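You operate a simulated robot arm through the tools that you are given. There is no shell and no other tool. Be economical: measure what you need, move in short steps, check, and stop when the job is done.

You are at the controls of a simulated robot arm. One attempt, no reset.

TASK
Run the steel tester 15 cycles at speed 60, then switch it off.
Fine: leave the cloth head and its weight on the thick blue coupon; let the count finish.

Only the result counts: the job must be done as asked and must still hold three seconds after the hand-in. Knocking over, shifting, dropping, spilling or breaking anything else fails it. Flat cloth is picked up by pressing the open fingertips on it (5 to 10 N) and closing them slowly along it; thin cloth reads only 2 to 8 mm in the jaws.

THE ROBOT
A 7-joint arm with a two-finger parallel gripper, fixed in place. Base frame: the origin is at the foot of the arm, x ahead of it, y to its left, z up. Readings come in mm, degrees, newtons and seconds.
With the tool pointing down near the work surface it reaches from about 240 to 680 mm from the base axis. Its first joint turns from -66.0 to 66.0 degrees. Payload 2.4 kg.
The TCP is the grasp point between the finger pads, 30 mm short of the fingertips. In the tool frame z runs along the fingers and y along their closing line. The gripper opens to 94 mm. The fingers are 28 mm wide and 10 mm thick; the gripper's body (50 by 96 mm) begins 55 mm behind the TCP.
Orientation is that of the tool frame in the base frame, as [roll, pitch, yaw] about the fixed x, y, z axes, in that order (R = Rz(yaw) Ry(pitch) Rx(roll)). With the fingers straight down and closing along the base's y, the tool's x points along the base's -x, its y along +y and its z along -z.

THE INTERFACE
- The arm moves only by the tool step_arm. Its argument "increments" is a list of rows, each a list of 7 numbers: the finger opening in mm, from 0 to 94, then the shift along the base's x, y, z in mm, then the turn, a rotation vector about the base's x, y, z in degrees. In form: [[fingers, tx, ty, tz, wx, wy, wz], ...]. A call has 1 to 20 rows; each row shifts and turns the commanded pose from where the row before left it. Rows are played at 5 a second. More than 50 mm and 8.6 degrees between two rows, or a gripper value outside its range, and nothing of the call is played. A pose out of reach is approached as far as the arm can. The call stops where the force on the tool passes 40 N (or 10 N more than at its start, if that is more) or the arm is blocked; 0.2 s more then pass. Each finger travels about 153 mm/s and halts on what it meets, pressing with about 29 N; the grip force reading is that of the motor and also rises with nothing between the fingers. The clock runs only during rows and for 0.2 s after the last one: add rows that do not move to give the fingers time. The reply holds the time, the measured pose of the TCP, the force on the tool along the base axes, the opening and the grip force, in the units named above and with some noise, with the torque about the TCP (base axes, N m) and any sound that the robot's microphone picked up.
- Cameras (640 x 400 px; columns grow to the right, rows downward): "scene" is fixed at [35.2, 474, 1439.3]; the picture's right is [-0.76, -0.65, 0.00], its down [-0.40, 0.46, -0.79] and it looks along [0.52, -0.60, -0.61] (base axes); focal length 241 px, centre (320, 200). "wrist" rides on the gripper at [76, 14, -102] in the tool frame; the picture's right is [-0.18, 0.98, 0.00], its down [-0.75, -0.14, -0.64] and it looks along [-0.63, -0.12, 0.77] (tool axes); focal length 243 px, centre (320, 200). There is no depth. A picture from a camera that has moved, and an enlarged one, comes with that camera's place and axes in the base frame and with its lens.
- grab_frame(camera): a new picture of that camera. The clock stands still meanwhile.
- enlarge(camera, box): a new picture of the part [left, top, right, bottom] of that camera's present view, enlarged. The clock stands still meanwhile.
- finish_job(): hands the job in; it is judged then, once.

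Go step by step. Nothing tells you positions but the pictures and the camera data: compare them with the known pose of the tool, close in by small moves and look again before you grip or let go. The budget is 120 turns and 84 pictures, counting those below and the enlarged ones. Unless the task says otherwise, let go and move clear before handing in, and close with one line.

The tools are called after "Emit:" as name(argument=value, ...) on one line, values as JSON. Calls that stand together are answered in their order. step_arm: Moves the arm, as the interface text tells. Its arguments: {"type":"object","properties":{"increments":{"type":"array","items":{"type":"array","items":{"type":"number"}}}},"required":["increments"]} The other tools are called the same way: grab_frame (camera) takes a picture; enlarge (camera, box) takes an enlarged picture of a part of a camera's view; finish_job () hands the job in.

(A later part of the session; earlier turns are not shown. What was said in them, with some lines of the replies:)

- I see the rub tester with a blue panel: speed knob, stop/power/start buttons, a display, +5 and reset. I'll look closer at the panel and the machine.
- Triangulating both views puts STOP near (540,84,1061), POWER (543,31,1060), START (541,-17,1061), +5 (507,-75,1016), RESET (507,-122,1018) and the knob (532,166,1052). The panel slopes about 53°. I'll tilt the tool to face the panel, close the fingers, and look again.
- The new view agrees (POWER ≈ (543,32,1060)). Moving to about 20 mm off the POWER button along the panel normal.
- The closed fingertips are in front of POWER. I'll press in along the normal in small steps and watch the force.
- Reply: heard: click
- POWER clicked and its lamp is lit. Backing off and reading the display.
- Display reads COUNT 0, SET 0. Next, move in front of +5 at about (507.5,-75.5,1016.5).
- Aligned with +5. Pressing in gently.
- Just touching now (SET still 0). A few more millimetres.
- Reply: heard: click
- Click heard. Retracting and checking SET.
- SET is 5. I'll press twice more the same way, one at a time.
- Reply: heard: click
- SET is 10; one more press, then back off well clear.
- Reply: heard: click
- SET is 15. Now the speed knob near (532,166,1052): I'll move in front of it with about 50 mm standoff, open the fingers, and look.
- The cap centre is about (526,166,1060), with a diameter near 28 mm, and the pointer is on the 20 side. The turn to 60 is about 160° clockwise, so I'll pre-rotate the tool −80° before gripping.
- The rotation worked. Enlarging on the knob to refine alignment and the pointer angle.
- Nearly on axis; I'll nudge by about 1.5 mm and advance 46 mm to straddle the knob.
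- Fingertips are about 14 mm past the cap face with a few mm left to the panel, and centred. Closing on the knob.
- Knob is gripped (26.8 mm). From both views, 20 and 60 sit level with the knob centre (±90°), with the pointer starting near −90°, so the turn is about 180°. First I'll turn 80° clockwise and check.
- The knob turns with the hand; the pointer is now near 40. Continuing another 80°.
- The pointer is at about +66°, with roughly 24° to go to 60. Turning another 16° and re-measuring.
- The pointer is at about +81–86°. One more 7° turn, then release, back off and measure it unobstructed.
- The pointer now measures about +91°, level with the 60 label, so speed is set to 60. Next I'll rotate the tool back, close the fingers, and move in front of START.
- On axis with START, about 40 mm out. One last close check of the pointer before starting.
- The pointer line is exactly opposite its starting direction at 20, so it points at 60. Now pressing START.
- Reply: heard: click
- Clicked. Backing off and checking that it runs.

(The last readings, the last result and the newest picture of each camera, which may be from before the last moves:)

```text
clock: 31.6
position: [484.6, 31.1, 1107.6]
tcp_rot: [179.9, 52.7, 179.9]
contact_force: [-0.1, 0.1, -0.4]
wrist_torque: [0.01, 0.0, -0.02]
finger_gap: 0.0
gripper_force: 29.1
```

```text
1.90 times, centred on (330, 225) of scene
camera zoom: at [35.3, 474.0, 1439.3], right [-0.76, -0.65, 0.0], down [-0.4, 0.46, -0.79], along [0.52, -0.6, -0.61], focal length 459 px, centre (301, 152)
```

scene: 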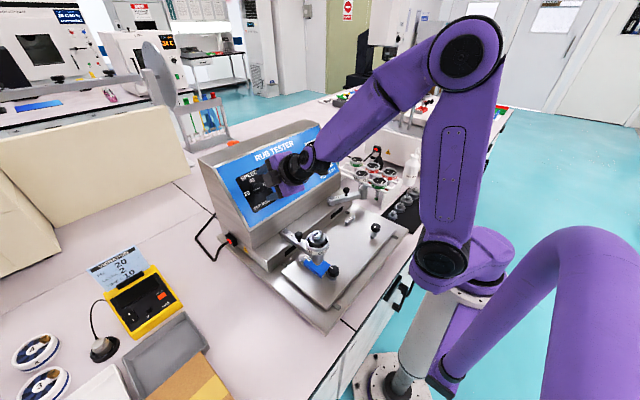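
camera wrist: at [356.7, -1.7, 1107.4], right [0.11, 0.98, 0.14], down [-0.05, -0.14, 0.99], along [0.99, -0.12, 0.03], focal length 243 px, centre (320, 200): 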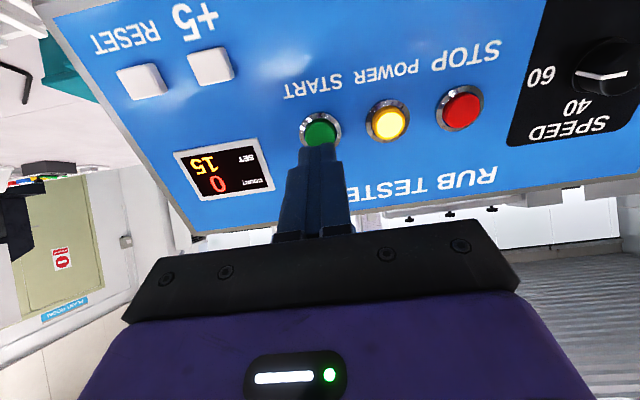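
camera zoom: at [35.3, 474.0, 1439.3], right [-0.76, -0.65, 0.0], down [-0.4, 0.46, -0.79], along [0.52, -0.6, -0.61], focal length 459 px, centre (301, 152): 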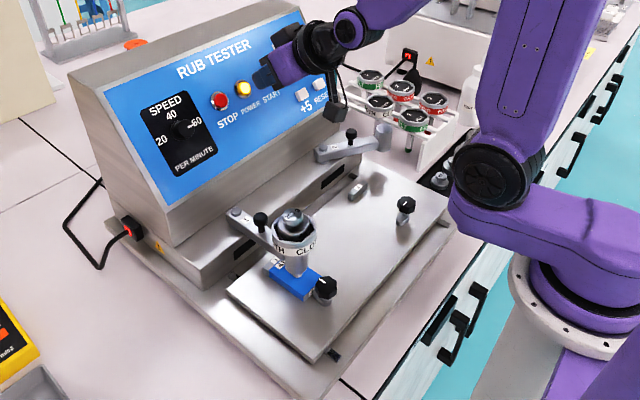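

It's running: COUNT 1 of 15. I'm hovering clear of POWER while it counts.

Emit:
step_arm(increments=[[0, 0, 0, 0, 0, 0, 0], [0, 0, 0, 0, 0, 0, 0], [0, 0, 0, 0, 0, 0, 0], [0, 0, 0, 0, 0, 0, 0], [0, 0, 0, 0, 0, 0, 0], [0, 0, 0, 0, 0, 0, 0], [0, 0, 0, 0, 0, 0, 0], [0, 0, 0, 0, 0, 0, 0], [0, 0, 0, 0, 0, 0, 0], [0, 0, 0, 0, 0, 0, 0], [0, 0, 0, 0, 0, 0, 0], [0, 0, 0, 0, 0, 0, 0], [0, 0, 0, 0, 0, 0, 0], [0, 0, 0, 0, 0, 0, 0], [0, 0, 0, 0, 0, 0, 0], [0, 0, 0, 0, 0, 0, 0], [0, 0, 0, 0, 0, 0, 0], [0, 0, 0, 0, 0, 0, 0], [0, 0, 0, 0, 0, 0, 0], [0, 0, 0, 0, 0, 0, 0]])

Emit:
step_arm(increments=[[0, 0, 0, 0, 0, 0, 0], [0, 0, 0, 0, 0, 0, 0], [0, 0, 0, 0, 0, 0, 0], [0, 0, 0, 0, 0, 0, 0], [0, 0, 0, 0, 0, 0, 0], [0, 0, 0, 0, 0, 0, 0], [0, 0, 0, 0, 0, 0, 0], [0, 0, 0, 0, 0, 0, 0], [0, 0, 0, 0, 0, 0, 0], [0, 0, 0, 0, 0, 0, 0], [0, 0, 0, 0, 0, 0, 0], [0, 0, 0, 0, 0, 0, 0], [0, 0, 0, 0, 0, 0, 0], [0, 0, 0, 0, 0, 0, 0], [0, 0, 0, 0, 0, 0, 0], [0, 0, 0, 0, 0, 0, 0], [0, 0, 0, 0, 0, 0, 0], [0, 0, 0, 0, 0, 0, 0], [0, 0, 0, 0, 0, 0, 0], [0, 0, 0, 0, 0, 0, 0]])

Emit:
enlarge(camera="wrist", box=[60, 90, 220, 220])

```text
clock: 35.8
position: [484.4, 31.8, 1107.0]
tcp_rot: [-179.9, 52.5, 179.9]
contact_force: [0.3, -0.3, 0.0]
wrist_torque: [0.02, -0.02, 0.01]
finger_gap: 0.3
gripper_force: 29.3
```

```text
clock: 40.0
position: [483.5, 31.7, 1105.9]
tcp_rot: [-180.0, 52.4, 179.9]
contact_force: [-0.1, 0.0, 0.1]
wrist_torque: [0.02, 0.0, -0.01]
finger_gap: 0.0
gripper_force: 29.4
```

```text
3.08 times, centred on (140, 155) of wrist
camera zoom: at [356.4, 44.9, 1109.2], right [0.11, 0.98, 0.15], down [-0.05, -0.14, 0.99], along [0.99, -0.12, 0.03], focal length 746 px, centre (874, 338)
```

zoom: 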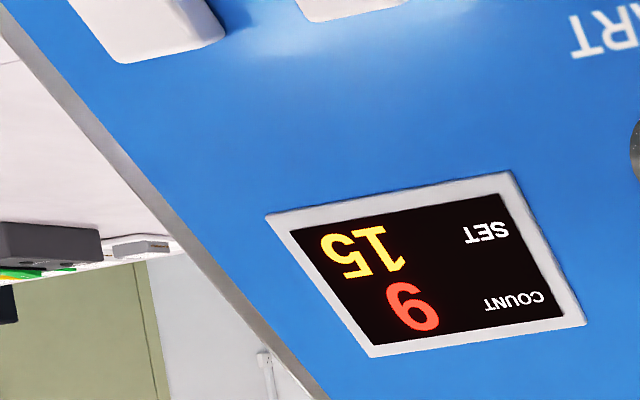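

The count is 9 after 9.4 s, confirming 60/min. Waiting for the rest.

Emit:
step_arm(increments=[[0, 0, 0, 0, 0, 0, 0], [0, 0, 0, 0, 0, 0, 0], [0, 0, 0, 0, 0, 0, 0], [0, 0, 0, 0, 0, 0, 0], [0, 0, 0, 0, 0, 0, 0], [0, 0, 0, 0, 0, 0, 0], [0, 0, 0, 0, 0, 0, 0], [0, 0, 0, 0, 0, 0, 0], [0, 0, 0, 0, 0, 0, 0], [0, 0, 0, 0, 0, 0, 0], [0, 0, 0, 0, 0, 0, 0], [0, 0, 0, 0, 0, 0, 0], [0, 0, 0, 0, 0, 0, 0], [0, 0, 0, 0, 0, 0, 0], [0, 0, 0, 0, 0, 0, 0], [0, 0, 0, 0, 0, 0, 0], [0, 0, 0, 0, 0, 0, 0], [0, 0, 0, 0, 0, 0, 0], [0, 0, 0, 0, 0, 0, 0], [0, 0, 0, 0, 0, 0, 0]])

Emit:
step_arm(increments=[[0, 0, 0, 0, 0, 0, 0], [0, 0, 0, 0, 0, 0, 0], [0, 0, 0, 0, 0, 0, 0], [0, 0, 0, 0, 0, 0, 0], [0, 0, 0, 0, 0, 0, 0], [0, 0, 0, 0, 0, 0, 0], [0, 0, 0, 0, 0, 0, 0], [0, 0, 0, 0, 0, 0, 0], [0, 0, 0, 0, 0, 0, 0], [0, 0, 0, 0, 0, 0, 0], [0, 0, 0, 0, 0, 0, 0], [0, 0, 0, 0, 0, 0, 0], [0, 0, 0, 0, 0, 0, 0], [0, 0, 0, 0, 0, 0, 0], [0, 0, 0, 0, 0, 0, 0]])

Emit:
enlarge(camera="wrist", box=[60, 90, 220, 220])

Emit:
enlarge(camera="scene", box=[240, 120, 420, 330])

```text
clock: 44.2
position: [483.7, 31.8, 1107.2]
tcp_rot: [-179.9, 52.6, 179.9]
contact_force: [-0.2, 0.4, 0.1]
wrist_torque: [-0.01, 0.02, 0.05]
finger_gap: 0.0
gripper_force: 29.1
```

```text
clock: 47.4
position: [483.7, 32.8, 1106.1]
tcp_rot: [-180.0, 52.4, 179.9]
contact_force: [0.6, 0.0, 1.1]
wrist_torque: [0.01, 0.03, 0.02]
finger_gap: 0.0
gripper_force: 29.2
```

```text
3.08 times, centred on (140, 155) of wrist
camera zoom: at [356.4, 44.9, 1109.2], right [0.11, 0.98, 0.15], down [-0.05, -0.14, 0.99], along [0.99, -0.12, 0.03], focal length 746 px, centre (874, 338)
```

zoom: 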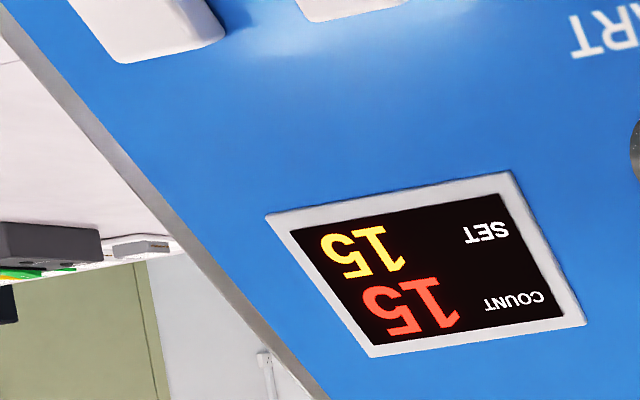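

```text
1.90 times, centred on (330, 225) of scene
camera zoom: at [35.2, 474.0, 1439.3], right [-0.76, -0.65, 0.0], down [-0.4, 0.46, -0.79], along [0.52, -0.6, -0.61], focal length 459 px, centre (301, 152)
```

zoom: 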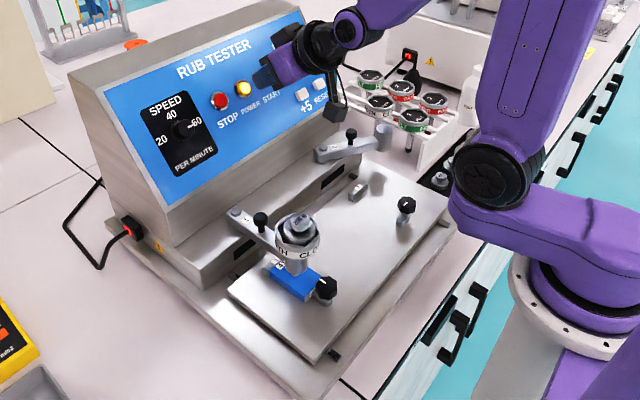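

The count finished at 15/15 and it has stopped. Now pressing POWER to switch it off.

Emit:
step_arm(increments=[[0, 6.7, 0, -7.7, 0, 0, 0], [0, 8, 0, -6.1, 0, 0, 0], [0, 6.4, 0, -4.9, 0, 0, 0], [0, 4.8, 0, -3.7, 0, 0, 0], [0, 1.6, 0, -1.2, 0, 0, 0]])

```text
clock: 48.6
position: [511.3, 31.3, 1082.3]
tcp_rot: [-179.9, 52.5, 179.9]
contact_force: [-0.3, 0.1, 0.4]
wrist_torque: [0.0, 0.02, 0.02]
finger_gap: 0.0
gripper_force: 29.0
```

Emit:
step_arm(increments=[[0, 1.6, 0, -1.2, 0, 0, 0], [0, 1.6, 0, -1.2, 0, 0, 0], [0, 1.2, 0, -0.9, 0, 0, 0]])

```text
clock: 49.4
position: [514.5, 31.8, 1079.1]
tcp_rot: [180.0, 52.7, 180.0]
contact_force: [-8.0, 2.2, 6.3]
wrist_torque: [0.05, -0.2, 0.05]
finger_gap: 0.0
gripper_force: 28.6
heard: click
```

Clicked. Backing well clear and verifying.

Emit:
step_arm(increments=[[0, -16, 0, 12.2, 0, 0, 0], [0, -16, 0, 12.2, 0, 0, 0], [0, -16, 0, 30, 0, 0, 0], [0, -16, 0, 40, 0, 0, 0], [0, 0, 0, 40, 0, 0, 0], [0, 0, 0, 0, 0, 0, 0]])

Emit:
enlarge(camera="scene", box=[200, 120, 400, 320])

Emit:
grab_frame(camera="wrist")

```text
clock: 50.8
position: [448.2, 31.7, 1213.9]
tcp_rot: [180.0, 52.4, 180.0]
contact_force: [0.0, 0.6, -0.5]
wrist_torque: [0.02, 0.0, 0.02]
finger_gap: 0.0
gripper_force: 29.1
```

```text
2.00 times, centred on (300, 220) of scene
camera zoom: at [35.2, 474.0, 1439.3], right [-0.76, -0.65, 0.0], down [-0.4, 0.46, -0.79], along [0.52, -0.6, -0.61], focal length 482 px, centre (360, 160)
```

zoom: 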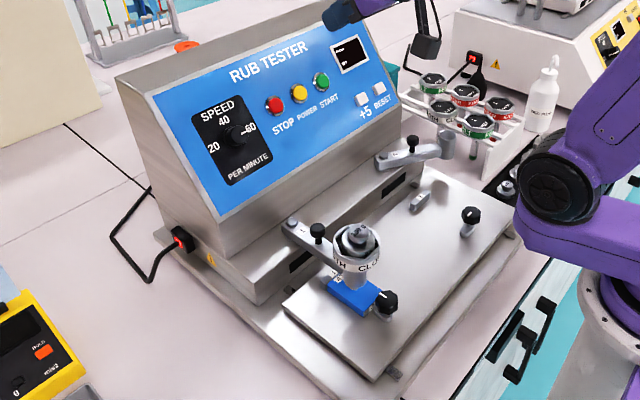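

```text
38 pictures are left
camera wrist: at [321.1, 45.1, 1216.0], right [0.11, 0.98, 0.15], down [-0.05, -0.14, 0.99], along [0.99, -0.12, 0.03], focal length 243 px, centre (320, 200)
```

wrist: 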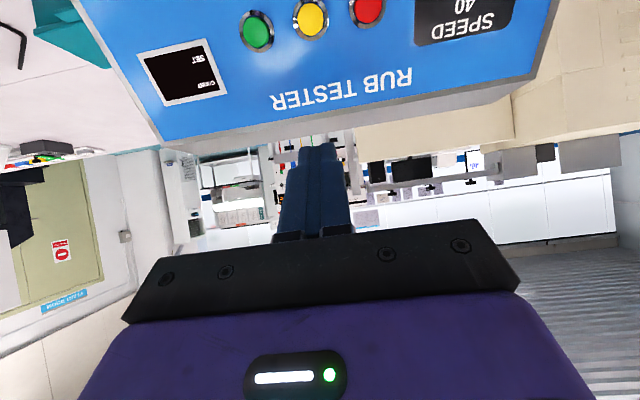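

The display is dark, the POWER lamp is off, and the cloth head and weight are still on the blue coupon. The arm is clear, so I'm handing in.

Emit:
finish_job()

```text
The job is handed in.
```

The tester ran 15 of 15 cycles with the knob at 60 (the count read 9 about 9.4 s in), then I switched it off with POWER. The cloth head and weight are still on the thick blue coupon, and the arm is clear.
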